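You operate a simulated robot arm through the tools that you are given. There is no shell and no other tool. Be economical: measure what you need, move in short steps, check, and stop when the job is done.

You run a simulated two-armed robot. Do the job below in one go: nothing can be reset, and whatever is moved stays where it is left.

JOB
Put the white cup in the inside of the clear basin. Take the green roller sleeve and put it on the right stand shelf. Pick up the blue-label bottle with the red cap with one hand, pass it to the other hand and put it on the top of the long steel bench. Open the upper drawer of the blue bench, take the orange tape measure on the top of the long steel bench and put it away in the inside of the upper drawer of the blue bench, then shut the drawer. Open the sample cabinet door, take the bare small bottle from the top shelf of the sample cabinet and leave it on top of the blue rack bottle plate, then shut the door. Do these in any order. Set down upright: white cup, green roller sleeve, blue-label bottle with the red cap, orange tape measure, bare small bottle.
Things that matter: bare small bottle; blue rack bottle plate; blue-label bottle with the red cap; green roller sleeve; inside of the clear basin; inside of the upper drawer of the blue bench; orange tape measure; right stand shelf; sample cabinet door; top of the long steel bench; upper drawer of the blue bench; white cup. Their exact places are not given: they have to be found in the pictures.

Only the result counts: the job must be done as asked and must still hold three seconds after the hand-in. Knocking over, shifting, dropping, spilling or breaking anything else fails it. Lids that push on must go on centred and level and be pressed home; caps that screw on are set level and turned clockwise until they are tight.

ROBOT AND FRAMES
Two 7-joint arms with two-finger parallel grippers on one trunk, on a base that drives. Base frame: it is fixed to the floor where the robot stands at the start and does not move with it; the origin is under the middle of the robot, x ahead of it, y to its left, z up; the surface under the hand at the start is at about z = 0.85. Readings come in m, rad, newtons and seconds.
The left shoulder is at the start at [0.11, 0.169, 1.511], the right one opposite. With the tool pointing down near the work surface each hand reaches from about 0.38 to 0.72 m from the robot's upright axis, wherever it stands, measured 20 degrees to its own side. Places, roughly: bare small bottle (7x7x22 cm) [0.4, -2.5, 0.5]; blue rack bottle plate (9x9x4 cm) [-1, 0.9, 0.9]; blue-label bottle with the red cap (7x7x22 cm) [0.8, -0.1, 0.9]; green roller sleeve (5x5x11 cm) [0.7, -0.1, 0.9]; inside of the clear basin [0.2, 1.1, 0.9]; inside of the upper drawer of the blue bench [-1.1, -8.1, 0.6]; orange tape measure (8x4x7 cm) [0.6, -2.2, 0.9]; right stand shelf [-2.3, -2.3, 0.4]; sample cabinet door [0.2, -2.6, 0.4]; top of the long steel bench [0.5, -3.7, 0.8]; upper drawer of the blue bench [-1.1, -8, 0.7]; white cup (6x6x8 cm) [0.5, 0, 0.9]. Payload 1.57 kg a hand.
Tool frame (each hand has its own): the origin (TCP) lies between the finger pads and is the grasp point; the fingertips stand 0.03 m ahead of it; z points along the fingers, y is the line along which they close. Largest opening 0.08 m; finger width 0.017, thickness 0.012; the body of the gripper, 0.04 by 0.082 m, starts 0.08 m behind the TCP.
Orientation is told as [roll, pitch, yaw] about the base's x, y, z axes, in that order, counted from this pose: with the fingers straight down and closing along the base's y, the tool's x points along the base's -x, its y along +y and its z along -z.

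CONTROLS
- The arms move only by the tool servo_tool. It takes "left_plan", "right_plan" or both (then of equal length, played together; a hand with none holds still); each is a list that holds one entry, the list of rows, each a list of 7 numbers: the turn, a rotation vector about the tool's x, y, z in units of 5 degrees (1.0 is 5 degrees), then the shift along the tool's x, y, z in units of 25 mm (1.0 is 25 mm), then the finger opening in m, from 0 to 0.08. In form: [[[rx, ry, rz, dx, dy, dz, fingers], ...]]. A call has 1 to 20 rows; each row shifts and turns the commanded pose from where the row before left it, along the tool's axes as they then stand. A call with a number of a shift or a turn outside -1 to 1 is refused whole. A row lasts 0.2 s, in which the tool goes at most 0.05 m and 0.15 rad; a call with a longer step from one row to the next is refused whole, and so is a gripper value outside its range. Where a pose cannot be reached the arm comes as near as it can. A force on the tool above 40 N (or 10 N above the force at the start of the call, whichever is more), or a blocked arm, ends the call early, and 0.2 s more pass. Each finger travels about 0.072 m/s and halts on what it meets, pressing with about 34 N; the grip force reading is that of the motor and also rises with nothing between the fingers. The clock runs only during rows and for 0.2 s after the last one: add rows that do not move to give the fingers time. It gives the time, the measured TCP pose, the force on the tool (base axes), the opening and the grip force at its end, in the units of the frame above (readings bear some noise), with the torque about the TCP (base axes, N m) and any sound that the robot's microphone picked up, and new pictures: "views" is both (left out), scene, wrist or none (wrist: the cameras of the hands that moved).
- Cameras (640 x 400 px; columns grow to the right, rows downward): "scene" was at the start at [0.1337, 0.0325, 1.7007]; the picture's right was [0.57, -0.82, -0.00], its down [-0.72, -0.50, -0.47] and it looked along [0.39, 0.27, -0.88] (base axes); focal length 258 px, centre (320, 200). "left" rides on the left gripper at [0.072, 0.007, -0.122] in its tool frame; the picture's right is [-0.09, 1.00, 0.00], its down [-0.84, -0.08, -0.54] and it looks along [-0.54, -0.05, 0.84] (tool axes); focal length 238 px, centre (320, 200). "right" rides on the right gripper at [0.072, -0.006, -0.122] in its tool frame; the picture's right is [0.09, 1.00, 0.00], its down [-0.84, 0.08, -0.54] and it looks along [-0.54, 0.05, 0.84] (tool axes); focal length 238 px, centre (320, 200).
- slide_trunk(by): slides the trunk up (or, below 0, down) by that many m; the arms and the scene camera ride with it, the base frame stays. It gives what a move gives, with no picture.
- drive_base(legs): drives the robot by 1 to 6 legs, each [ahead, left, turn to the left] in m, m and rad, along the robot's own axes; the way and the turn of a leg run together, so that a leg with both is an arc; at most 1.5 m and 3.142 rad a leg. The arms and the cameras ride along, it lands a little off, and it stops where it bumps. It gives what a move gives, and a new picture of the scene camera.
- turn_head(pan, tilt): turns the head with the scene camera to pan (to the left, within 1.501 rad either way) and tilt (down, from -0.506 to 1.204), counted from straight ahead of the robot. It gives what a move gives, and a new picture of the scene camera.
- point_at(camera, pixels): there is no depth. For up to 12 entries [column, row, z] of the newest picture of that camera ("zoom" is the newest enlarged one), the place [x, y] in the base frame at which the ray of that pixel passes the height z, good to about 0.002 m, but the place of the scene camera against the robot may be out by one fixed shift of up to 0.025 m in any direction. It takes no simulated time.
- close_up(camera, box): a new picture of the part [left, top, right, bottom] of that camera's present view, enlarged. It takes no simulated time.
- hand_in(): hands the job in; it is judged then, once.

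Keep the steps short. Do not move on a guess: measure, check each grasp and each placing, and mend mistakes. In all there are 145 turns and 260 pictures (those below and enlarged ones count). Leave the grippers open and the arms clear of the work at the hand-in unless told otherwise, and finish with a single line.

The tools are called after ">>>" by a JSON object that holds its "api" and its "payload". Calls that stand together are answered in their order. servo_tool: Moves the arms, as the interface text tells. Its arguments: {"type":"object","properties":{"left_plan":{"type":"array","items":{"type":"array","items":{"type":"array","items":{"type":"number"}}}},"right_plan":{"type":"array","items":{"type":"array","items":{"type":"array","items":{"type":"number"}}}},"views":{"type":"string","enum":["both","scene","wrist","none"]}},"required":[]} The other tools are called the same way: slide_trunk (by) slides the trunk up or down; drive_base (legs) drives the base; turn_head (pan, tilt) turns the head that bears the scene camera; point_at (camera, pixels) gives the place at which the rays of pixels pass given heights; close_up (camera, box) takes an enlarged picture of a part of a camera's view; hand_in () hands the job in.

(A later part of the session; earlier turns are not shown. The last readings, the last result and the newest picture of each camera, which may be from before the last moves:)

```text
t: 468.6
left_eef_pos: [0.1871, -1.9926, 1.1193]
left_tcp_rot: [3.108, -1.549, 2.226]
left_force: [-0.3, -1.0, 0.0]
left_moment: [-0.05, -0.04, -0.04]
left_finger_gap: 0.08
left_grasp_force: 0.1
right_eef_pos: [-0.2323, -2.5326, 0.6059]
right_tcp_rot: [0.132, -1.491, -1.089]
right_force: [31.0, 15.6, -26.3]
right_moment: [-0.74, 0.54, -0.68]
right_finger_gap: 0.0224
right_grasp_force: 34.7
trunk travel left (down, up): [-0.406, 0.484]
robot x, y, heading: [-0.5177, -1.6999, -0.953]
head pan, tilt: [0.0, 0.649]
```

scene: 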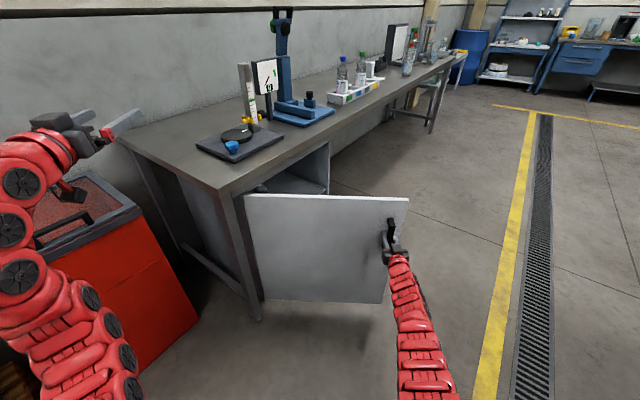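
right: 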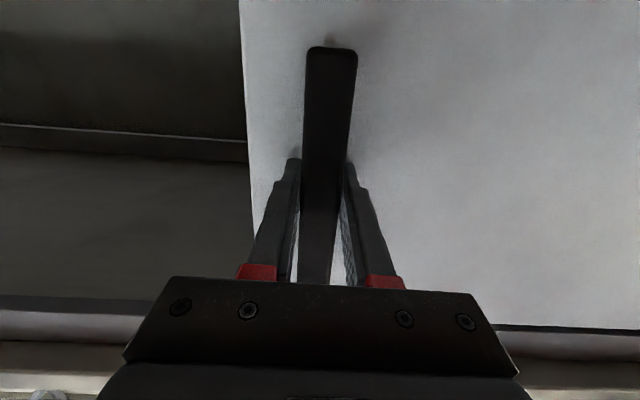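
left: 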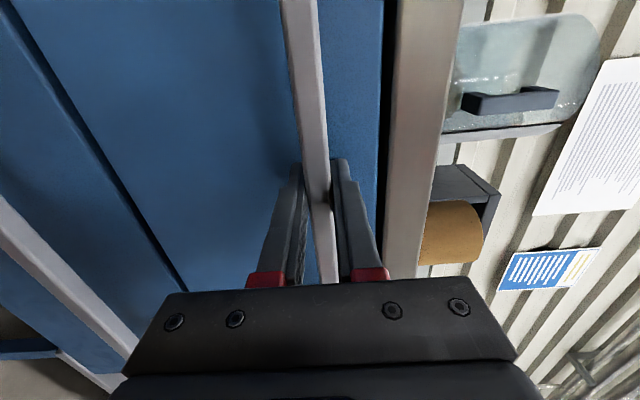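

Door is open ~55°. One more arc, then release the handle and drive around the free end of the door to its south side; lower the trunk.

>>> {"api": "drive_base", "payload": {"legs": [[-0.0458, 0.146, -0.16]]}}

>>> {"api": "servo_tool", "payload": {"right_plan": [[[0, 0, 0, 0, 0, 0, 0.04], [0, 0, 0, 0, 0, 0, 0.07], [0, 0, 0, 0, 0, 0, 0.08], [0, 0, 0, 0, 0, -0.5, 0.08], [0, 0, 0, 0, 0, -0.8, 0.08], [0, 0, 0, 0, 0, -0.8, 0.08], [0, 0, 0, 0, 0, 0, 0.08]]], "views": "none"}}

>>> {"api": "drive_base", "payload": {"legs": [[-0.1, 0, 0], [-0.026, -0.21, 0], [1.2, -0.57, 0], [0, 0, 1.113]]}}

>>> {"api": "slide_trunk", "payload": {"by": -0.35}}

>>> {"api": "turn_head", "payload": {"pan": 0.3, "tilt": 0.5}}

```text
t: 470.0
left_eef_pos: [0.2296, -1.9876, 1.1218]
left_tcp_rot: [3.104, -1.55, 2.067]
left_force: [0.4, 1.0, 0.0]
left_moment: [0.0, 0.02, -0.01]
left_finger_gap: 0.08
left_grasp_force: 0.0
right_eef_pos: [-0.2674, -2.4536, 0.606]
right_tcp_rot: [0.142, -1.49, -1.258]
right_force: [28.2, 9.5, -19.2]
right_moment: [-0.51, 0.55, -0.57]
right_finger_gap: 0.022
right_grasp_force: 34.6
trunk travel left (down, up): [-0.406, 0.484]
robot x, y, heading: [-0.4169, -1.5855, -1.113]
head pan, tilt: [0.0, 0.649]
```

scene: 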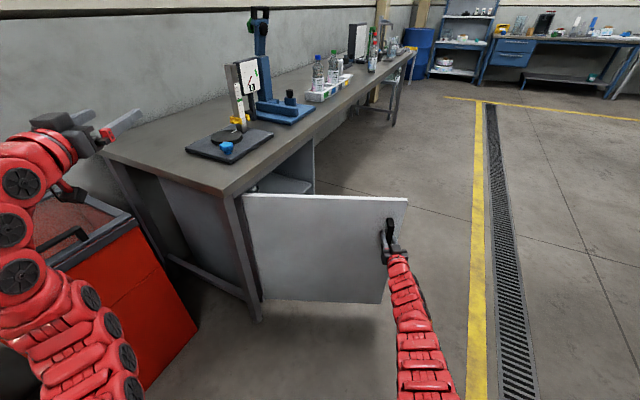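

```text
t: 471.6
left_eef_pos: [0.2277, -1.9873, 1.124]
left_tcp_rot: [3.017, -1.546, 2.154]
left_force: [0.6, -0.4, 0.4]
left_moment: [0.01, -0.01, 0.0]
left_finger_gap: 0.0802
left_grasp_force: 0.1
right_eef_pos: [-0.2932, -2.4063, 0.6118]
right_tcp_rot: [0.175, -1.495, -1.289]
right_force: [0.1, 0.0, 0.3]
right_moment: [-0.01, -0.01, 0.0]
right_finger_gap: 0.0801
right_grasp_force: 0.0
trunk travel left (down, up): [-0.406, 0.484]
robot x, y, heading: [-0.4196, -1.5914, -1.112]
head pan, tilt: [0.0, 0.649]
```

```text
t: 483.2
left_eef_pos: [0.0133, -2.4869, 1.123]
left_tcp_rot: [3.025, -1.546, -2.968]
left_force: [-0.3, 0.3, -0.9]
left_moment: [0.01, 0.01, -0.04]
left_finger_gap: 0.08
left_grasp_force: 0.0
right_eef_pos: [0.1961, -3.13, 0.6116]
right_tcp_rot: [0.171, -1.493, -0.117]
right_force: [-0.6, -0.7, -0.1]
right_moment: [-0.01, 0.02, -0.04]
right_finger_gap: 0.0799
right_grasp_force: 0.0
trunk travel left (down, up): [-0.406, 0.484]
robot x, y, heading: [-0.6054, -2.9269, 0.062]
head pan, tilt: [0.0, 0.649]
```

scene: 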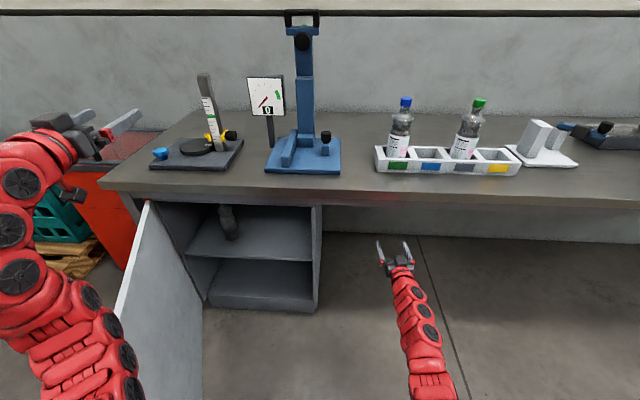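

```text
t: 486.7
left_eef_pos: [0.014, -2.4888, 0.7732]
left_tcp_rot: [3.02, -1.545, -2.96]
left_force: [0.4, 0.2, -0.3]
left_moment: [-0.03, -0.01, -0.03]
left_finger_gap: 0.08
left_grasp_force: 0.1
right_eef_pos: [0.1967, -3.1298, 0.2613]
right_tcp_rot: [0.174, -1.494, -0.118]
right_force: [0.0, -0.9, 0.9]
right_moment: [0.0, 0.02, -0.05]
right_finger_gap: 0.0797
right_grasp_force: 0.0
trunk travel left (down, up): [-0.056, 0.834]
robot x, y, heading: [-0.6058, -2.9249, 0.055]
head pan, tilt: [0.0, 0.649]
```

```text
t: 487.5
left_eef_pos: [0.013, -2.4882, 0.7738]
left_tcp_rot: [3.019, -1.548, -2.956]
left_force: [-0.1, -0.1, -0.2]
left_moment: [-0.01, -0.03, 0.0]
left_finger_gap: 0.0798
left_grasp_force: 0.0
right_eef_pos: [0.1963, -3.1295, 0.2613]
right_tcp_rot: [0.172, -1.494, -0.116]
right_force: [-1.1, 0.4, 0.4]
right_moment: [0.0, -0.01, 0.03]
right_finger_gap: 0.0801
right_grasp_force: 0.1
trunk travel left (down, up): [-0.056, 0.834]
robot x, y, heading: [-0.607, -2.9211, 0.058]
head pan, tilt: [0.3, 0.499]
```

scene: 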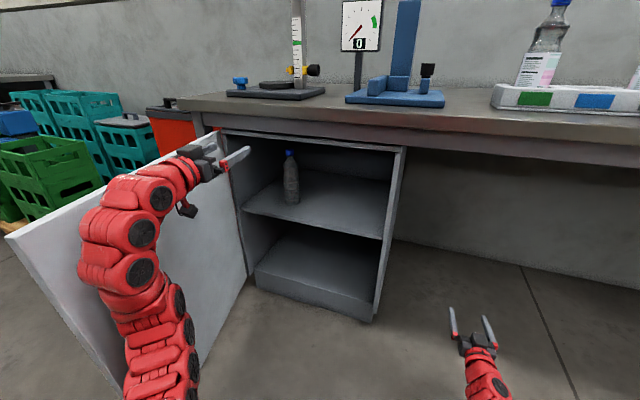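

The bottle (blue cap) is visible on the cabinet's top shelf at (291,178). Measure it.

>>> {"api": "point_at", "payload": {"camera": "scene", "pixels": [[291, 201, 0.39], [289, 152, 0.61], [291, 201, 0.42], [289, 152, 0.64], [291, 201, 0.36], [289, 152, 0.58], [383, 239, 0.39], [240, 209, 0.39]]}}

>>> {"api": "close_up", "payload": {"camera": "scene", "box": [180, 100, 420, 280]}}

```text
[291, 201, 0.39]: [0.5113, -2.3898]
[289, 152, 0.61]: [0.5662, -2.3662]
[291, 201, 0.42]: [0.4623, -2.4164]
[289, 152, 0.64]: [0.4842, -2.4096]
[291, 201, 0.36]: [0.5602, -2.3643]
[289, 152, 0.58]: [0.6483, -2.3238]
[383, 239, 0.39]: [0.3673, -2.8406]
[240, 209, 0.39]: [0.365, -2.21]
```

```text
2.22 times, centred on (300, 190) of scene
```

zoom: 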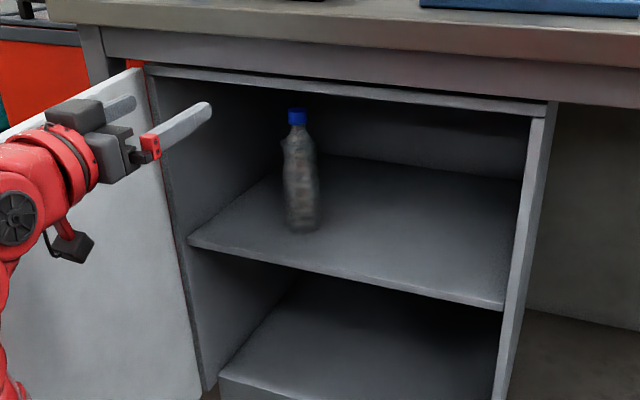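

Bottle ≈ [0.41, −2.42], base z≈0.435. Approach at heading +0.4 rad to clear the door: reposition, lower the left hand 0.25, advance, and look.

>>> {"api": "drive_base", "payload": {"legs": [[0, -0.244, 0], [0.288, 0, 0], [0, 0, 0.342]]}}

>>> {"api": "servo_tool", "payload": {"left_plan": [[[0, 0, 0, 1, 0, 0, 0.08], [0, 0, 0, 1, 0, 0, 0.08], [0, 0, 0, 1, 0, 0, 0.08], [0, 0, 0, 1, 0, 0, 0.08], [0, 0, 0, 1, 0, 0, 0.08], [0, 0, 0, 1, 0, 0, 0.08], [0, 0, 0, 1, 0, 0, 0.08], [0, 0, 0, 1, 0, 0, 0.08], [0, 0, 0, 1, 0, 0, 0.08], [0, 0, 0, 1, 0, 0, 0.08], [0, 0, 0, 0, 0, 0, 0.08]]], "views": "wrist"}}

>>> {"api": "point_at", "payload": {"camera": "left", "pixels": [[320, 100, 0.525], [320, 100, 0.5]]}}

```text
t: 490.4
left_eef_pos: [0.1956, -2.7282, 0.7745]
left_tcp_rot: [2.572, -1.545, -2.516]
left_force: [-10.2, -1.3, 0.9]
left_moment: [-0.06, 0.02, -0.54]
left_finger_gap: 0.08
left_grasp_force: 0.1
right_eef_pos: [0.3854, -3.3693, 0.2641]
right_tcp_rot: [0.165, -1.493, -0.108]
right_force: [-0.7, 0.4, 1.1]
right_moment: [-0.01, -0.03, 0.0]
right_finger_gap: 0.0798
right_grasp_force: 0.1
trunk travel left (down, up): [-0.056, 0.834]
robot x, y, heading: [-0.4181, -3.1636, 0.064]
head pan, tilt: [0.3, 0.499]
stopped in leg 2: the force on the tool passed its limit at 351 N (the readings are from after the stop); the commanded pose is now the measured one
```

scene: 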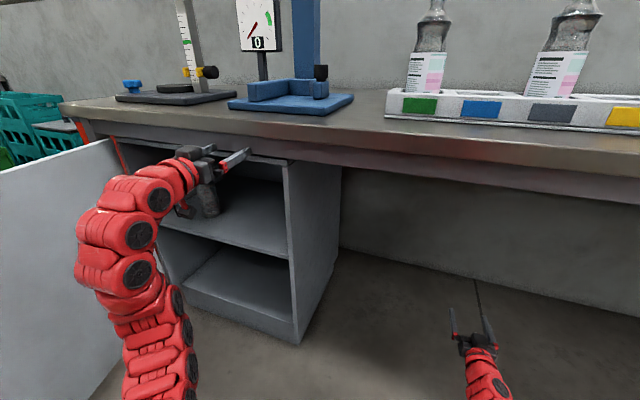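

```text
t: 492.8
left_eef_pos: [0.2009, -2.7241, 0.5223]
left_tcp_rot: [2.557, -1.545, -2.501]
left_force: [0.2, -0.6, 0.2]
left_moment: [0.0, 0.02, -0.02]
left_finger_gap: 0.0801
left_grasp_force: 0.0
right_eef_pos: [0.3851, -3.3705, 0.2612]
right_tcp_rot: [0.165, -1.494, -0.108]
right_force: [0.4, 0.5, 0.8]
right_moment: [0.0, 0.03, -0.02]
right_finger_gap: 0.0802
right_grasp_force: 0.0
trunk travel left (down, up): [-0.056, 0.834]
robot x, y, heading: [-0.4184, -3.1684, 0.065]
head pan, tilt: [0.3, 0.499]
```

left: 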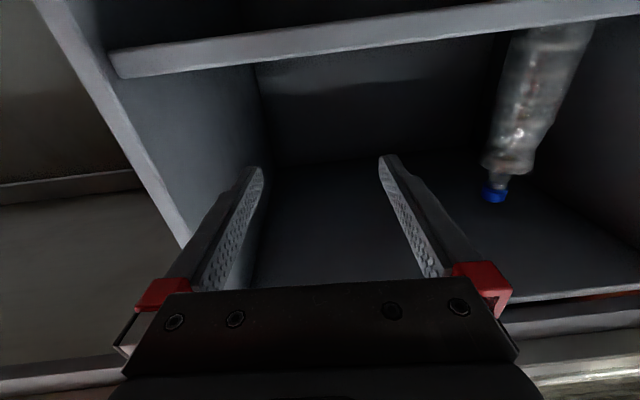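

```text
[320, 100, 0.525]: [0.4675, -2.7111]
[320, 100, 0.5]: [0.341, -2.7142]
```

>>> {"api": "point_at", "payload": {"camera": "left", "pixels": [[495, 190, 0.66], [495, 190, 0.65], [495, 190, 0.64], [530, 95, 0.54], [530, 95, 0.56], [505, 95, 0.54], [557, 95, 0.54], [130, 62, 0.43], [600, 10, 0.43]]}}

```text
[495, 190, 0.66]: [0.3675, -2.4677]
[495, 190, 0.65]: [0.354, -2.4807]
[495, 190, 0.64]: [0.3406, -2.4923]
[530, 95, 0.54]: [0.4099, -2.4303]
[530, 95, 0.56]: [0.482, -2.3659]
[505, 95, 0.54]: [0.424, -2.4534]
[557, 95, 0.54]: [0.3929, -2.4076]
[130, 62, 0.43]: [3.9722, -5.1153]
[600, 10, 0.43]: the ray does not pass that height
```

Shelf edge z≈0.45 and the bottle at about [0.375, −2.46]. Raise the left hand to 0.565, turn to heading 0.4, and drive to a standoff in the opening.

>>> {"api": "servo_tool", "payload": {"left_plan": [[[0, 0, 0, -0.9, 0, 0, 0.08], [0, 0, 0, -0.85, 0, 0, 0.08], [0, 0, 0, 0, 0, 0, 0.08]]], "views": "none"}}

>>> {"api": "drive_base", "payload": {"legs": [[0, 0, 0.335], [0.2185, -0.061, 0]]}}

>>> {"api": "servo_tool", "payload": {"left_plan": [[[0, 0, 0, 0, 0, 0, 0.08]]], "views": "wrist"}}

```text
t: 493.6
left_eef_pos: [0.2004, -2.7267, 0.5672]
left_tcp_rot: [2.558, -1.547, -2.505]
left_force: [0.2, 0.8, -0.3]
left_moment: [0.0, -0.06, 0.06]
left_finger_gap: 0.0799
left_grasp_force: 0.1
right_eef_pos: [0.3859, -3.3687, 0.2608]
right_tcp_rot: [0.165, -1.492, -0.108]
right_force: [-0.8, -0.1, 0.2]
right_moment: [0.01, -0.01, -0.01]
right_finger_gap: 0.0798
right_grasp_force: 0.0
trunk travel left (down, up): [-0.056, 0.834]
robot x, y, heading: [-0.4156, -3.1669, 0.058]
head pan, tilt: [0.3, 0.499]
```

```text
t: 496.3
left_eef_pos: [0.2419, -2.5242, 0.5654]
left_tcp_rot: [2.553, -1.549, -2.167]
left_force: [0.4, 1.0, -0.5]
left_moment: [-0.02, 0.01, 0.02]
left_finger_gap: 0.0801
left_grasp_force: 0.0
right_eef_pos: [0.6278, -3.0723, 0.2609]
right_tcp_rot: [0.164, -1.491, 0.228]
right_force: [-0.4, 0.1, -0.6]
right_moment: [-0.02, 0.02, 0.03]
right_finger_gap: 0.0802
right_grasp_force: 0.0
trunk travel left (down, up): [-0.056, 0.834]
robot x, y, heading: [-0.1936, -3.1389, 0.396]
head pan, tilt: [0.3, 0.499]
```

scene: 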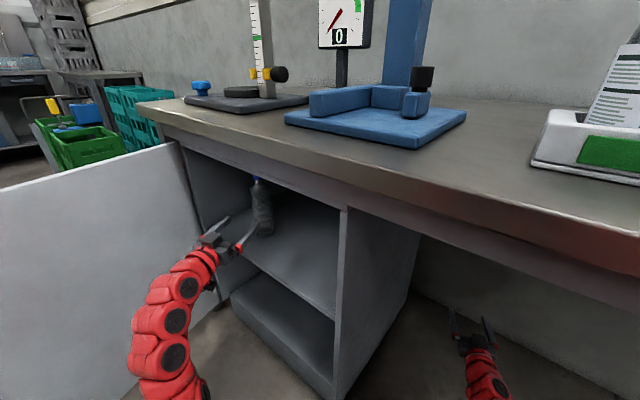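

```text
t: 496.7
left_eef_pos: [0.2416, -2.5251, 0.5664]
left_tcp_rot: [2.552, -1.547, -2.166]
left_force: [-0.5, -0.4, -0.6]
left_moment: [0.01, -0.01, -0.01]
left_finger_gap: 0.08
left_grasp_force: 0.1
right_eef_pos: [0.6277, -3.0717, 0.2606]
right_tcp_rot: [0.161, -1.495, 0.229]
right_force: [-0.4, -0.5, 0.5]
right_moment: [-0.02, -0.02, 0.03]
right_finger_gap: 0.0801
right_grasp_force: 0.1
trunk travel left (down, up): [-0.056, 0.834]
robot x, y, heading: [-0.1977, -3.1423, 0.393]
head pan, tilt: [0.3, 0.499]
```

left: 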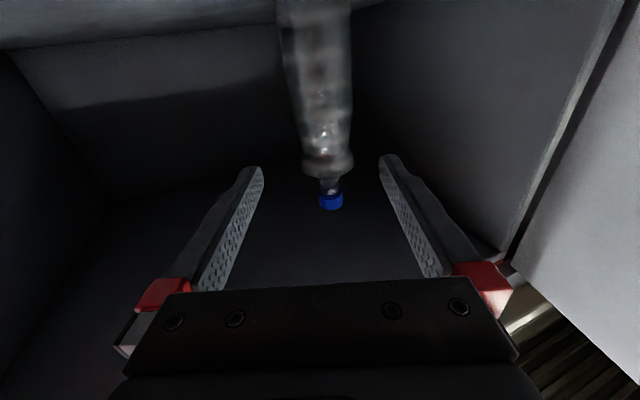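

Bottle is centred ~0.11 m ahead. Advance 0.112 and close the left fingers.

>>> {"api": "servo_tool", "payload": {"left_plan": [[[0, 0, 0, 0, 0, 0.7, 0.08], [0, 0, 0, 0, 0, 0.7, 0.08], [0, 0, 0, 0, 0, 0.7, 0.08], [0, 0, 0, 0, 0, 0.7, 0.08], [0, 0, 0, 0, 0, 0.7, 0.08], [0, 0, 0, 0, 0, 0.7, 0.08], [0, 0, 0, 0, 0, 0.3, 0.08], [0, 0, 0, 0, 0, 0, 0.08], [0, 0, 0, 0, 0, 0, 0.065], [0, 0, 0, 0, 0, 0, 0.05], [0, 0, 0, 0, 0, 0, 0.04], [0, 0, 0, 0, 0, 0, 0.04]]], "views": "wrist"}}

```text
t: 499.3
left_eef_pos: [0.3447, -2.4825, 0.5698]
left_tcp_rot: [2.565, -1.545, -2.176]
left_force: [0.1, 2.0, 3.0]
left_moment: [0.1, -0.17, 0.09]
left_finger_gap: 0.0625
left_grasp_force: 34.1
right_eef_pos: [0.6289, -3.0718, 0.2616]
right_tcp_rot: [0.164, -1.492, 0.227]
right_force: [0.1, 0.5, 0.7]
right_moment: [0.02, 0.05, 0.0]
right_finger_gap: 0.0799
right_grasp_force: 0.0
trunk travel left (down, up): [-0.056, 0.834]
robot x, y, heading: [-0.2007, -3.1426, 0.394]
head pan, tilt: [0.3, 0.499]
```

left: 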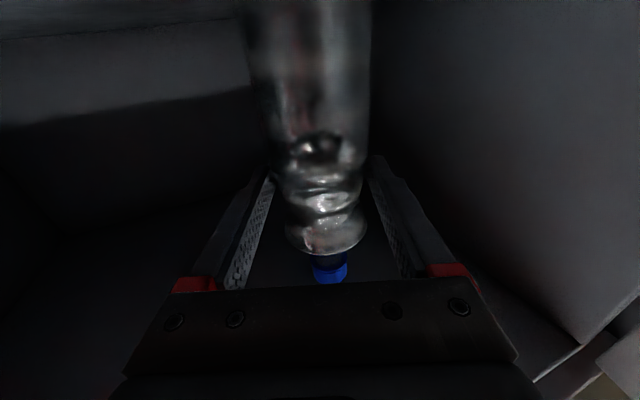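

Bottle gripped (gap 0.0625). Lift it 0.03, back out, go around west of the door's free end, and sweep the right hand against the door's outer face to swing it nearly shut.

>>> {"api": "servo_tool", "payload": {"left_plan": [[[0, 0, 0, -0.4, 0, 0, 0.04], [0, 0, 0, -0.8, 0, 0, 0.04], [0, 0, 0, 0, 0, 0, 0.04]]], "views": "none"}}

>>> {"api": "drive_base", "payload": {"legs": [[-0.35, 0, 0], [-0.487, 0.069, 0], [0, 0, 0.653], [0.404, 0.28, 0]]}}

>>> {"api": "drive_base", "payload": {"legs": [[0.1, -0.173, 0], [-0.079, -0.184, 0], [-0.011, -0.26, 0]]}}

```text
t: 500.1
left_eef_pos: [0.3439, -2.4828, 0.5977]
left_tcp_rot: [2.55, -1.551, -2.162]
left_force: [0.8, 0.0, -5.3]
left_moment: [-0.04, 0.1, 0.01]
left_finger_gap: 0.0623
left_grasp_force: 34.2
right_eef_pos: [0.627, -3.0712, 0.2604]
right_tcp_rot: [0.159, -1.494, 0.233]
right_force: [0.1, 0.9, -0.6]
right_moment: [-0.03, -0.01, 0.0]
right_finger_gap: 0.08
right_grasp_force: 0.1
trunk travel left (down, up): [-0.056, 0.834]
robot x, y, heading: [-0.1994, -3.1433, 0.401]
head pan, tilt: [0.3, 0.499]
```

```text
t: 509.2
left_eef_pos: [-1.0234, -2.0621, 0.5979]
left_tcp_rot: [2.552, -1.55, -1.486]
left_force: [-1.1, -0.5, -4.8]
left_moment: [-0.08, 0.06, 0.01]
left_finger_gap: 0.0624
left_grasp_force: 34.1
right_eef_pos: [-0.4342, -2.3437, 0.2607]
right_tcp_rot: [0.148, -1.491, 0.919]
right_force: [0.2, -0.3, -0.7]
right_moment: [0.01, -0.01, -0.04]
right_finger_gap: 0.0801
right_grasp_force: 0.0
trunk travel left (down, up): [-0.056, 0.834]
robot x, y, heading: [-1.0301, -2.9117, 1.071]
head pan, tilt: [0.3, 0.499]
```

scene: 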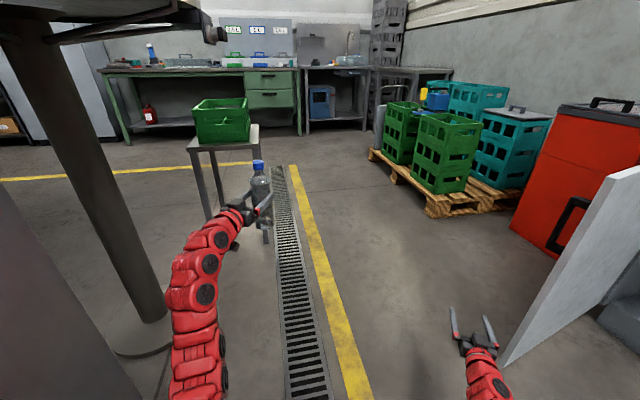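

```text
t: 511.7
left_eef_pos: [-0.7436, -2.098, 0.5995]
left_tcp_rot: [2.697, -1.549, -1.647]
left_force: [0.6, 0.0, -5.4]
left_moment: [-0.12, 0.06, -0.02]
left_finger_gap: 0.0621
left_grasp_force: 34.3
right_eef_pos: [-0.1573, -2.3861, 0.2652]
right_tcp_rot: [0.158, -1.501, 0.896]
right_force: [0.6, -0.3, 0.4]
right_moment: [0.0, -0.02, 0.02]
right_finger_gap: 0.0801
right_grasp_force: 0.2
trunk travel left (down, up): [-0.056, 0.834]
robot x, y, heading: [-0.7641, -2.9506, 1.056]
head pan, tilt: [0.3, 0.499]
stopped in leg 2: the robot was blocked; the commanded pose is now the measured one
```

scene: 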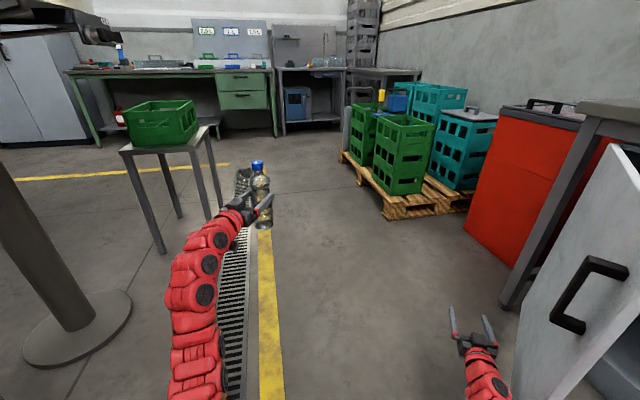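

The hand isn't deflected, so I'll look toward the door and then retry the sweep.

>>> {"api": "turn_head", "payload": {"pan": -0.7, "tilt": 0.7}}

>>> {"api": "drive_base", "payload": {"legs": [[-0.06, -0.15, 0]]}}

```text
t: 513.0
left_eef_pos: [-0.7447, -2.0978, 0.6007]
left_tcp_rot: [2.722, -1.547, -1.67]
left_force: [0.0, 0.3, -5.5]
left_moment: [-0.16, 0.05, -0.04]
left_finger_gap: 0.0616
left_grasp_force: 33.7
right_eef_pos: [-0.1587, -2.3865, 0.264]
right_tcp_rot: [0.148, -1.498, 0.908]
right_force: [-0.8, -0.3, -0.2]
right_moment: [0.0, 0.02, -0.01]
right_finger_gap: 0.0799
right_grasp_force: 0.1
trunk travel left (down, up): [-0.056, 0.834]
robot x, y, heading: [-0.7621, -2.9478, 1.055]
head pan, tilt: [-0.7, 0.7]
```

scene: 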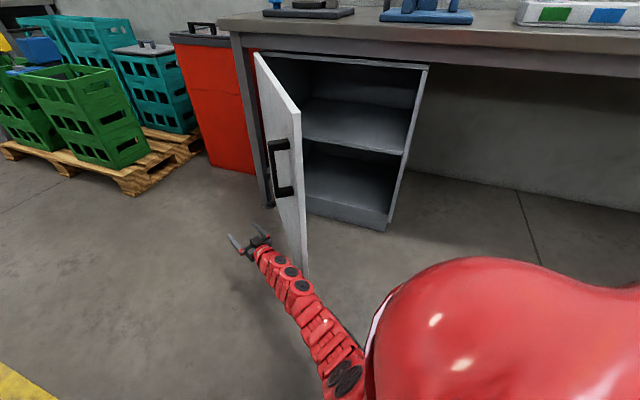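

```text
t: 514.4
left_eef_pos: [-0.6401, -2.2236, 0.6017]
left_tcp_rot: [2.697, -1.546, -1.654]
left_force: [1.0, -0.4, -5.0]
left_moment: [-0.12, 0.05, -0.01]
left_finger_gap: 0.062
left_grasp_force: 34.3
right_eef_pos: [-0.0571, -2.5167, 0.2645]
right_tcp_rot: [0.15, -1.499, 0.896]
right_force: [0.0, -0.5, 0.2]
right_moment: [0.0, 0.01, 0.0]
right_finger_gap: 0.0798
right_grasp_force: 0.1
trunk travel left (down, up): [-0.056, 0.834]
robot x, y, heading: [-0.6703, -3.0741, 1.049]
head pan, tilt: [-0.7, 0.7]
```

scene: 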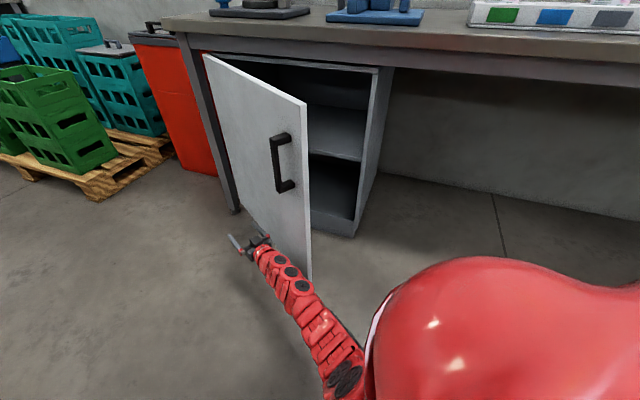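

The sweep works (door now ~45°). Continue the sweep, retreat, face the cabinet, bring the right hand to the robot's midline, line up at y≈−2.77.

>>> {"api": "drive_base", "payload": {"legs": [[0, -0.31, 0]]}}

>>> {"api": "drive_base", "payload": {"legs": [[-0.243, 0.335, 0], [0, 0, -1.049]]}}

>>> {"api": "servo_tool", "payload": {"right_plan": [[[0, 0, 0, 0, 1, 0, 0.0], [0, 0, 0, 0, 1, 0, 0.0], [0, 0, 0, 0, 1, 0, 0.0], [0, 0, 0, 0, 1, 0, 0.0], [0, 0, 0, 0, 1, 0, 0.0], [0, 0, 0, 0, 1, 0, 0.0], [0, 0, 0, 0, 1, 0, 0.0], [0, 0, 0, 0, 1, 0, 0.0], [0, 0, 0, 0, 0, 0, 0.0]]], "views": "none"}}

>>> {"api": "turn_head", "payload": {"pan": 0.1, "tilt": 0.6}}

```text
t: 516.3
left_eef_pos: [-0.4037, -2.3673, 0.6018]
left_tcp_rot: [2.776, -1.544, -1.73]
left_force: [-1.0, 0.6, -5.2]
left_moment: [-0.12, 0.05, 0.01]
left_finger_gap: 0.0619
left_grasp_force: 33.5
right_eef_pos: [0.1714, -2.651, 0.2677]
right_tcp_rot: [0.265, -1.503, 0.811]
right_force: [-18.5, -8.3, 2.3]
right_moment: [0.03, -0.2, -0.34]
right_finger_gap: 0.0691
right_grasp_force: 0.0
trunk travel left (down, up): [-0.056, 0.834]
robot x, y, heading: [-0.4206, -3.2146, 1.056]
head pan, tilt: [-0.7, 0.7]
stopped in leg 1: the force on the tool passed its limit at 48 N (the readings are from after the stop); the commanded pose is now the measured one
```

scene: 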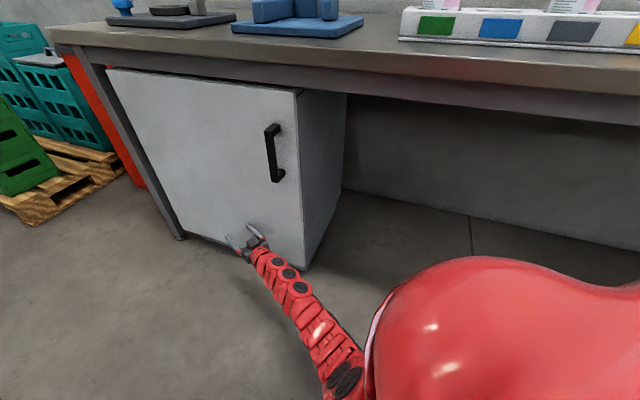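

```text
t: 521.5
left_eef_pos: [-0.079, -2.8584, 0.6028]
left_tcp_rot: [2.769, -1.542, -2.781]
left_force: [0.5, 0.9, -4.7]
left_moment: [0.0, 0.13, 0.03]
left_finger_gap: 0.0618
left_grasp_force: 34.8
right_eef_pos: [-0.0456, -3.5001, 0.2661]
right_tcp_rot: [0.252, -1.502, -0.236]
right_force: [0.7, 0.1, -0.6]
right_moment: [-0.01, 0.0, -0.03]
right_finger_gap: 0.0798
right_grasp_force: 0.0
trunk travel left (down, up): [-0.056, 0.834]
robot x, y, heading: [-0.833, -3.2584, -0.007]
head pan, tilt: [-0.7, 0.7]
```

scene: 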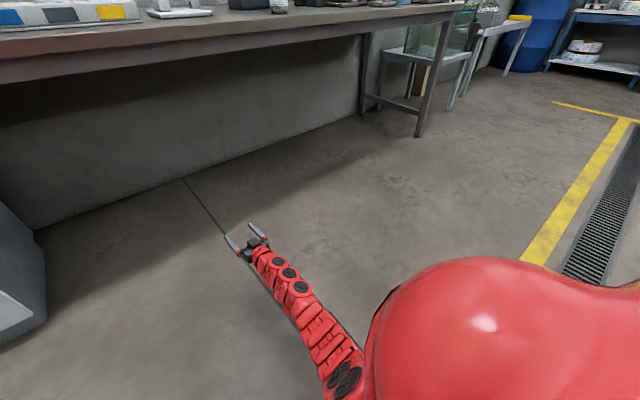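

```text
t: 523.5
left_eef_pos: [-0.0799, -2.8593, 0.6029]
left_tcp_rot: [2.772, -1.542, -2.779]
left_force: [-0.2, 0.3, -4.7]
left_moment: [-0.01, 0.16, 0.02]
left_finger_gap: 0.0617
left_grasp_force: 34.1
right_eef_pos: [-0.0485, -3.2984, 0.2701]
right_tcp_rot: [0.254, -1.504, -0.241]
right_force: [0.0, 0.3, 1.1]
right_moment: [0.0, -0.04, 0.0]
right_finger_gap: 0.0
right_grasp_force: 20.9
trunk travel left (down, up): [-0.056, 0.834]
robot x, y, heading: [-0.8354, -3.2558, -0.008]
head pan, tilt: [-0.7, 0.7]
```

```text
t: 524.7
left_eef_pos: [-0.0801, -2.8582, 0.6017]
left_tcp_rot: [2.77, -1.543, -2.781]
left_force: [-0.3, 0.5, -5.5]
left_moment: [0.02, 0.15, 0.01]
left_finger_gap: 0.0615
left_grasp_force: 34.0
right_eef_pos: [-0.0469, -3.2989, 0.2704]
right_tcp_rot: [0.252, -1.501, -0.239]
right_force: [-0.7, 0.2, -0.3]
right_moment: [0.0, -0.02, 0.01]
right_finger_gap: 0.0
right_grasp_force: 21.4
trunk travel left (down, up): [-0.056, 0.834]
robot x, y, heading: [-0.8341, -3.2583, -0.003]
head pan, tilt: [0.099, 0.6]
```

scene: 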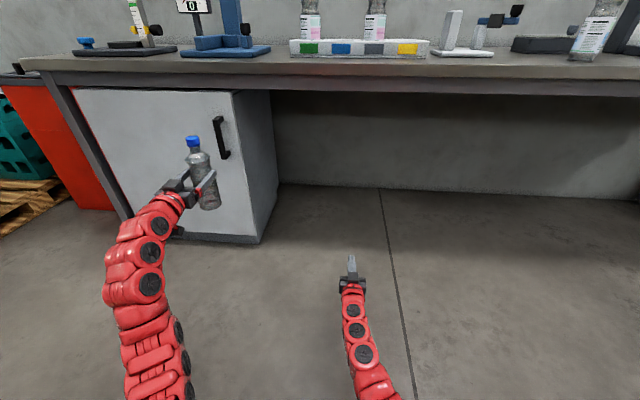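

The door looks shut. Press it home, then raise up, strafe north with the bottle high, turn to face the rack table, and look.

>>> {"api": "drive_base", "payload": {"legs": [[0, 0.53, 0], [0.26, 0, 0]]}}

>>> {"api": "drive_base", "payload": {"legs": [[-0.06, 0, 0]]}}

>>> {"api": "slide_trunk", "payload": {"by": 0.4}}

>>> {"api": "slide_trunk", "payload": {"by": 0.1}}

>>> {"api": "servo_tool", "payload": {"right_plan": [[[0, 0, 0, -1, 0, -0.4, 0.08], [0, 0, 0, -1, 0, -0.4, 0.08], [0, 0, 0, -1, 0, -0.4, 0.08], [0, 0, 0, -1, 0, -0.4, 0.08], [0, 0, 0, -1, 0, -0.4, 0.08], [0, 0, 0, -1, 0, -0.4, 0.08], [0, 0, 0, -1, 0, -0.4, 0.08], [0, 0, 0, -1, 0, -0.4, 0.08], [0, 0, 0, -1, 0, -0.4, 0.08], [0, 0, 0, -1, 0, -0.4, 0.08], [0, 0, 0, 0, 0, 0, 0.08]]], "views": "scene"}}

>>> {"api": "drive_base", "payload": {"legs": [[0, 1.4, 0], [0, 1.15, 0], [0, 0, 1.571]]}}

>>> {"api": "turn_head", "payload": {"pan": 0.5, "tilt": 0.75}}

```text
t: 529.1
left_eef_pos: [0.1635, -2.3417, 0.5997]
left_tcp_rot: [2.725, -1.547, -2.726]
left_force: [0.3, 0.9, -5.1]
left_moment: [0.0, 0.14, -0.04]
left_finger_gap: 0.0616
left_grasp_force: 34.5
right_eef_pos: [0.1958, -2.7815, 0.2683]
right_tcp_rot: [0.267, -1.505, -0.244]
right_force: [-12.3, -2.4, 4.4]
right_moment: [-0.06, -0.21, -0.15]
right_finger_gap: 0.0
right_grasp_force: 21.2
trunk travel left (down, up): [-0.056, 0.834]
robot x, y, heading: [-0.5834, -2.7475, 0.005]
head pan, tilt: [0.099, 0.6]
stopped in leg 2: the force on the tool passed its limit at 266 N (the readings are from after the stop); the commanded pose is now the measured one
```

scene: 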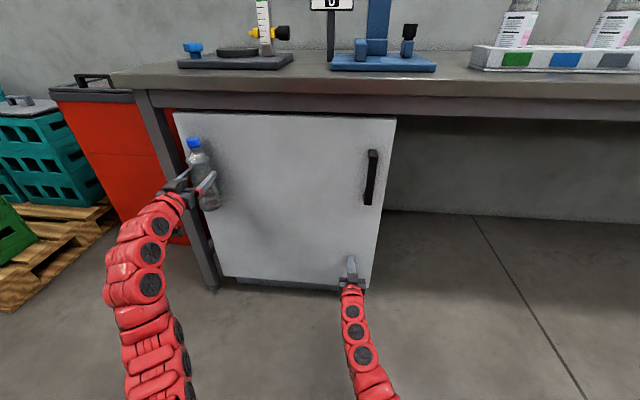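

```text
t: 530.1
left_eef_pos: [0.1015, -2.3399, 0.5997]
left_tcp_rot: [2.712, -1.548, -2.718]
left_force: [0.4, 0.5, -4.7]
left_moment: [0.02, 0.14, 0.0]
left_finger_gap: 0.0616
left_grasp_force: 34.4
right_eef_pos: [0.1351, -2.7802, 0.2658]
right_tcp_rot: [0.258, -1.5, -0.235]
right_force: [-0.5, 0.7, 0.6]
right_moment: [0.0, -0.01, 0.01]
right_finger_gap: 0.0001
right_grasp_force: 21.1
trunk travel left (down, up): [-0.056, 0.834]
robot x, y, heading: [-0.6481, -2.7479, -0.001]
head pan, tilt: [0.099, 0.6]
```

scene: 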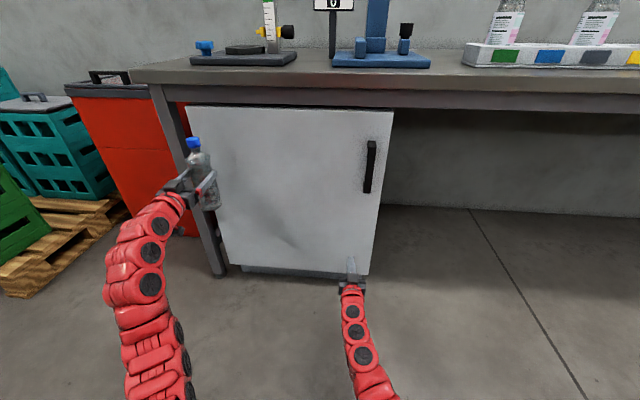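

```text
t: 533.9
left_eef_pos: [0.1016, -2.3418, 0.9996]
left_tcp_rot: [2.715, -1.547, -2.718]
left_force: [-0.2, 0.2, -5.4]
left_moment: [-0.01, 0.11, -0.02]
left_finger_gap: 0.0613
left_grasp_force: 34.4
right_eef_pos: [0.1351, -2.7812, 0.6653]
right_tcp_rot: [0.256, -1.502, -0.234]
right_force: [0.6, 0.6, 0.2]
right_moment: [0.02, -0.03, -0.01]
right_finger_gap: 0.0
right_grasp_force: 21.2
trunk travel left (down, up): [-0.456, 0.434]
robot x, y, heading: [-0.647, -2.7483, 0.001]
head pan, tilt: [0.099, 0.6]
```

```text
t: 535.2
left_eef_pos: [0.1027, -2.3408, 1.1005]
left_tcp_rot: [2.715, -1.547, -2.714]
left_force: [-0.3, -0.3, -6.3]
left_moment: [0.01, 0.08, 0.0]
left_finger_gap: 0.0612
left_grasp_force: 35.0
right_eef_pos: [0.1353, -2.7803, 0.7676]
right_tcp_rot: [0.258, -1.502, -0.234]
right_force: [-0.2, 0.3, 0.0]
right_moment: [0.0, 0.0, -0.01]
right_finger_gap: 0.0
right_grasp_force: 21.6
trunk travel left (down, up): [-0.556, 0.334]
robot x, y, heading: [-0.6457, -2.7438, 0.005]
head pan, tilt: [0.099, 0.6]
```

```text
t: 537.6
left_eef_pos: [0.1026, -2.3407, 1.0994]
left_tcp_rot: [2.713, -1.549, -2.715]
left_force: [-0.4, -0.1, -4.3]
left_moment: [0.04, 0.12, 0.01]
left_finger_gap: 0.0615
left_grasp_force: 34.0
right_eef_pos: [0.0566, -2.7873, 1.0219]
right_tcp_rot: [0.247, -1.502, -0.225]
right_force: [0.1, -0.1, -0.4]
right_moment: [0.01, 0.02, 0.0]
right_finger_gap: 0.08
right_grasp_force: 0.0
trunk travel left (down, up): [-0.556, 0.334]
robot x, y, heading: [-0.6446, -2.7426, 0.003]
head pan, tilt: [0.099, 0.6]
```

scene: 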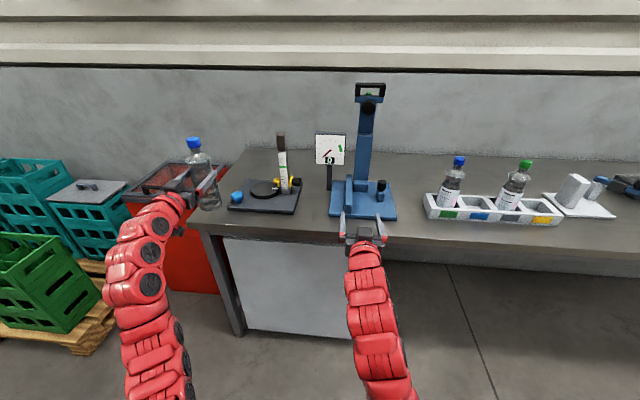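

```text
t: 553.9
left_eef_pos: [-0.927, 0.5953, 1.1008]
left_tcp_rot: [2.733, -1.547, -1.247]
left_force: [0.1, 0.1, -4.4]
left_moment: [-0.16, -0.02, -0.04]
left_finger_gap: 0.0611
left_grasp_force: 34.1
right_eef_pos: [-0.4853, 0.5118, 1.0216]
right_tcp_rot: [0.255, -1.501, 1.258]
right_force: [-0.4, 0.6, 0.4]
right_moment: [0.0, -0.02, -0.02]
right_finger_gap: 0.0801
right_grasp_force: 0.1
trunk travel left (down, up): [-0.556, 0.334]
robot x, y, heading: [-0.5824, -0.1881, 1.493]
head pan, tilt: [0.099, 0.6]
```

scene: 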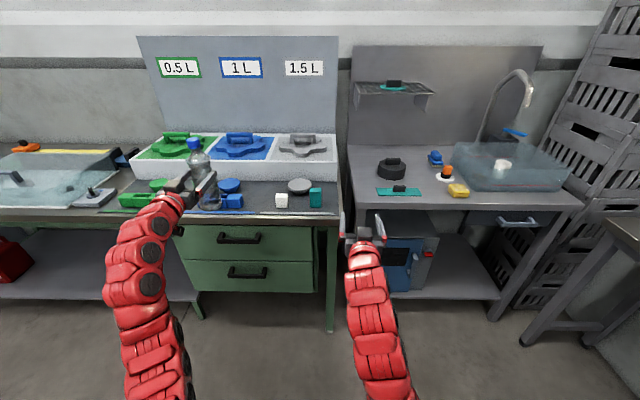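

```text
t: 554.8
left_eef_pos: [-0.927, 0.5961, 1.0997]
left_tcp_rot: [2.724, -1.549, -1.24]
left_force: [0.4, -0.5, -4.6]
left_moment: [-0.12, 0.05, 0.01]
left_finger_gap: 0.0612
left_grasp_force: 34.0
right_eef_pos: [-0.4844, 0.5125, 1.0219]
right_tcp_rot: [0.256, -1.501, 1.255]
right_force: [-0.1, 0.1, -0.1]
right_moment: [-0.01, 0.03, 0.01]
right_finger_gap: 0.0802
right_grasp_force: 0.0
trunk travel left (down, up): [-0.556, 0.334]
robot x, y, heading: [-0.584, -0.1819, 1.491]
head pan, tilt: [0.499, 0.75]
```

scene: 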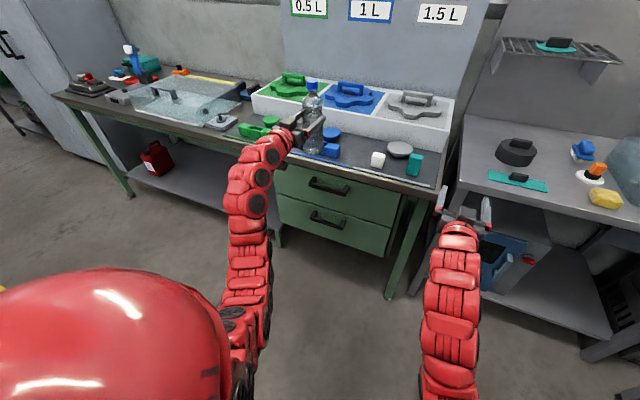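

Door is shut. The blue disc (bottle plate) is near (331,134). Zoom and measure with both cameras.

>>> {"api": "close_up", "payload": {"camera": "scene", "box": [230, 90, 430, 200]}}

>>> {"api": "point_at", "payload": {"camera": "scene", "pixels": [[332, 131, 0.89], [322, 131, 0.89], [341, 131, 0.89], [331, 140, 0.86], [332, 131, 0.87], [400, 150, 0.89], [322, 150, 0.88], [377, 160, 0.87]]}}

>>> {"api": "servo_tool", "payload": {"left_plan": [[[0, 0, 0, 0, 0, 0, 0.04]]], "views": "wrist"}}

```text
3.20 times, centred on (330, 145) of scene
```

zoom: 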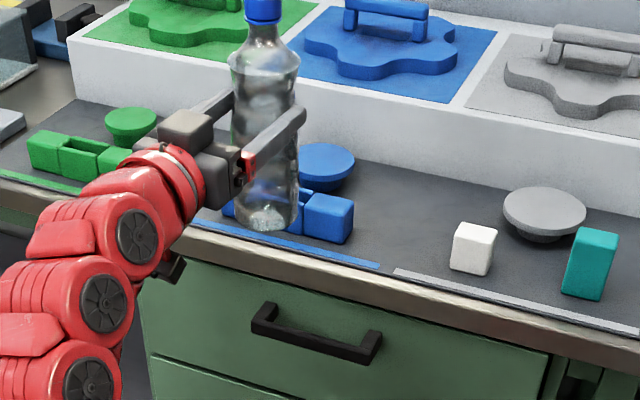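

```text
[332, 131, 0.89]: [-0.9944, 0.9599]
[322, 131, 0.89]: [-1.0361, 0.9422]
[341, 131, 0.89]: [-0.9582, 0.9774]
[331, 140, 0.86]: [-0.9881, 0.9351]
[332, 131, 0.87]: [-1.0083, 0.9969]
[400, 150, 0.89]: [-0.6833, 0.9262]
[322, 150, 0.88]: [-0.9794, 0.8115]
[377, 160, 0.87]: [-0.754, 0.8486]
```

```text
t: 555.2
left_eef_pos: [-0.9268, 0.5951, 1.0993]
left_tcp_rot: [2.725, -1.549, -1.237]
left_force: [1.0, 0.2, -4.4]
left_moment: [-0.13, 0.02, -0.02]
left_finger_gap: 0.061
left_grasp_force: 33.5
right_eef_pos: [-0.4847, 0.5137, 1.0225]
right_tcp_rot: [0.255, -1.501, 1.256]
right_force: [0.4, 0.0, 0.1]
right_moment: [0.0, 0.01, 0.02]
right_finger_gap: 0.0798
right_grasp_force: 0.1
trunk travel left (down, up): [-0.556, 0.334]
robot x, y, heading: [-0.5853, -0.1811, 1.493]
head pan, tilt: [0.499, 0.75]
```

left: 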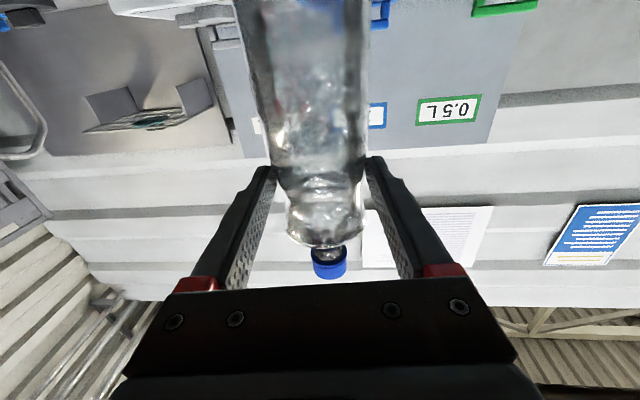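

Drive closer with the bottle kept to the left of the plate, raising the trunk for a steeper view.

>>> {"api": "slide_trunk", "payload": {"by": 0.12}}

>>> {"api": "drive_base", "payload": {"legs": [[0, 0, 0.078], [0.2, 0.1, 0]]}}

>>> {"api": "turn_head", "payload": {"pan": 0.5, "tilt": 0.95}}

>>> {"api": "close_up", "payload": {"camera": "scene", "box": [220, 60, 420, 220]}}

```text
t: 556.7
left_eef_pos: [-0.928, 0.596, 1.219]
left_tcp_rot: [2.723, -1.548, -1.237]
left_force: [-0.3, -0.7, -5.2]
left_moment: [-0.11, 0.02, 0.01]
left_finger_gap: 0.0611
left_grasp_force: 34.1
right_eef_pos: [-0.4853, 0.5128, 1.1417]
right_tcp_rot: [0.253, -1.501, 1.26]
right_force: [0.7, -0.2, 0.1]
right_moment: [-0.01, -0.05, 0.02]
right_finger_gap: 0.0797
right_grasp_force: 0.1
trunk travel left (down, up): [-0.676, 0.214]
robot x, y, heading: [-0.58, -0.1842, 1.495]
head pan, tilt: [0.499, 0.75]
```

```text
t: 558.8
left_eef_pos: [-1.0846, 0.763, 1.2194]
left_tcp_rot: [2.725, -1.549, -1.163]
left_force: [-0.8, -0.6, -4.7]
left_moment: [-0.14, 0.03, 0.04]
left_finger_gap: 0.0608
left_grasp_force: 33.6
right_eef_pos: [-0.6396, 0.7124, 1.1407]
right_tcp_rot: [0.254, -1.501, 1.336]
right_force: [0.6, 0.3, 0.0]
right_moment: [0.0, -0.02, 0.0]
right_finger_gap: 0.0801
right_grasp_force: 0.1
trunk travel left (down, up): [-0.676, 0.214]
robot x, y, heading: [-0.6847, 0.0146, 1.566]
head pan, tilt: [0.499, 0.75]
```

scene: 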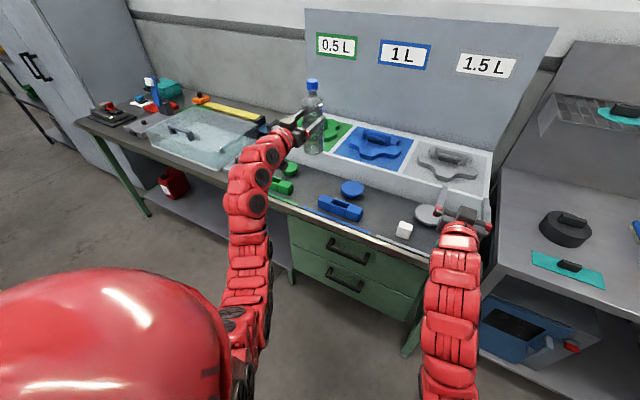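

```text
t: 559.6
left_eef_pos: [-1.0861, 0.7629, 1.2202]
left_tcp_rot: [2.72, -1.547, -1.158]
left_force: [-0.4, 0.0, -4.2]
left_moment: [-0.15, -0.01, 0.0]
left_finger_gap: 0.0607
left_grasp_force: 34.1
right_eef_pos: [-0.6384, 0.7146, 1.1413]
right_tcp_rot: [0.253, -1.5, 1.335]
right_force: [-0.1, 0.1, 0.1]
right_moment: [-0.01, 0.04, 0.01]
right_finger_gap: 0.0802
right_grasp_force: 0.1
trunk travel left (down, up): [-0.676, 0.214]
robot x, y, heading: [-0.6835, 0.0158, 1.564]
head pan, tilt: [0.499, 0.949]
```

scene: 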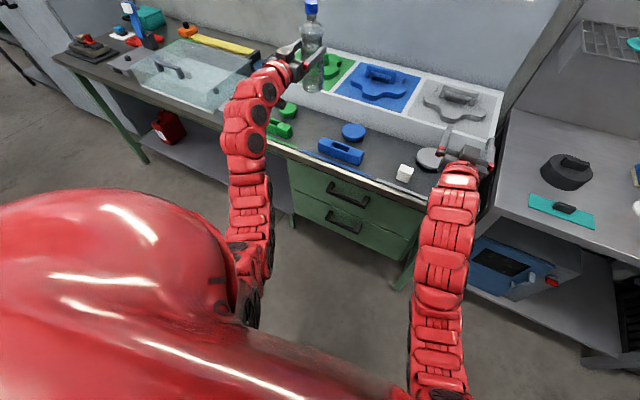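

```text
2.50 times, centred on (320, 140) of scene
```

zoom: 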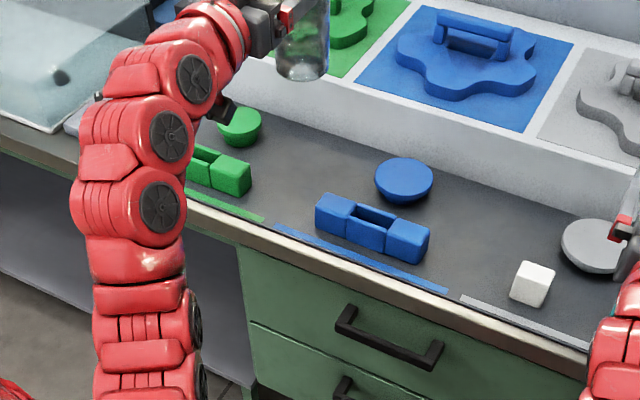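

>>> {"api": "point_at", "payload": {"camera": "scene", "pixels": [[353.6, 131.2, 0.87], [353.6, 131.2, 0.89], [353.6, 131.2, 0.91], [342, 131, 0.89], [365, 131.5, 0.89], [353.6, 123, 0.89], [353.6, 138.5, 0.89]]}}

```text
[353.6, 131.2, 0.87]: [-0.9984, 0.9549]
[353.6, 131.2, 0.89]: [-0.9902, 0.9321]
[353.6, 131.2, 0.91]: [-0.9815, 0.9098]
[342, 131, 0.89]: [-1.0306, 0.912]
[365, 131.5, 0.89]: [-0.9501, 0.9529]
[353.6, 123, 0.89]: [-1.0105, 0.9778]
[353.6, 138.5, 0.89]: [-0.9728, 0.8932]
```

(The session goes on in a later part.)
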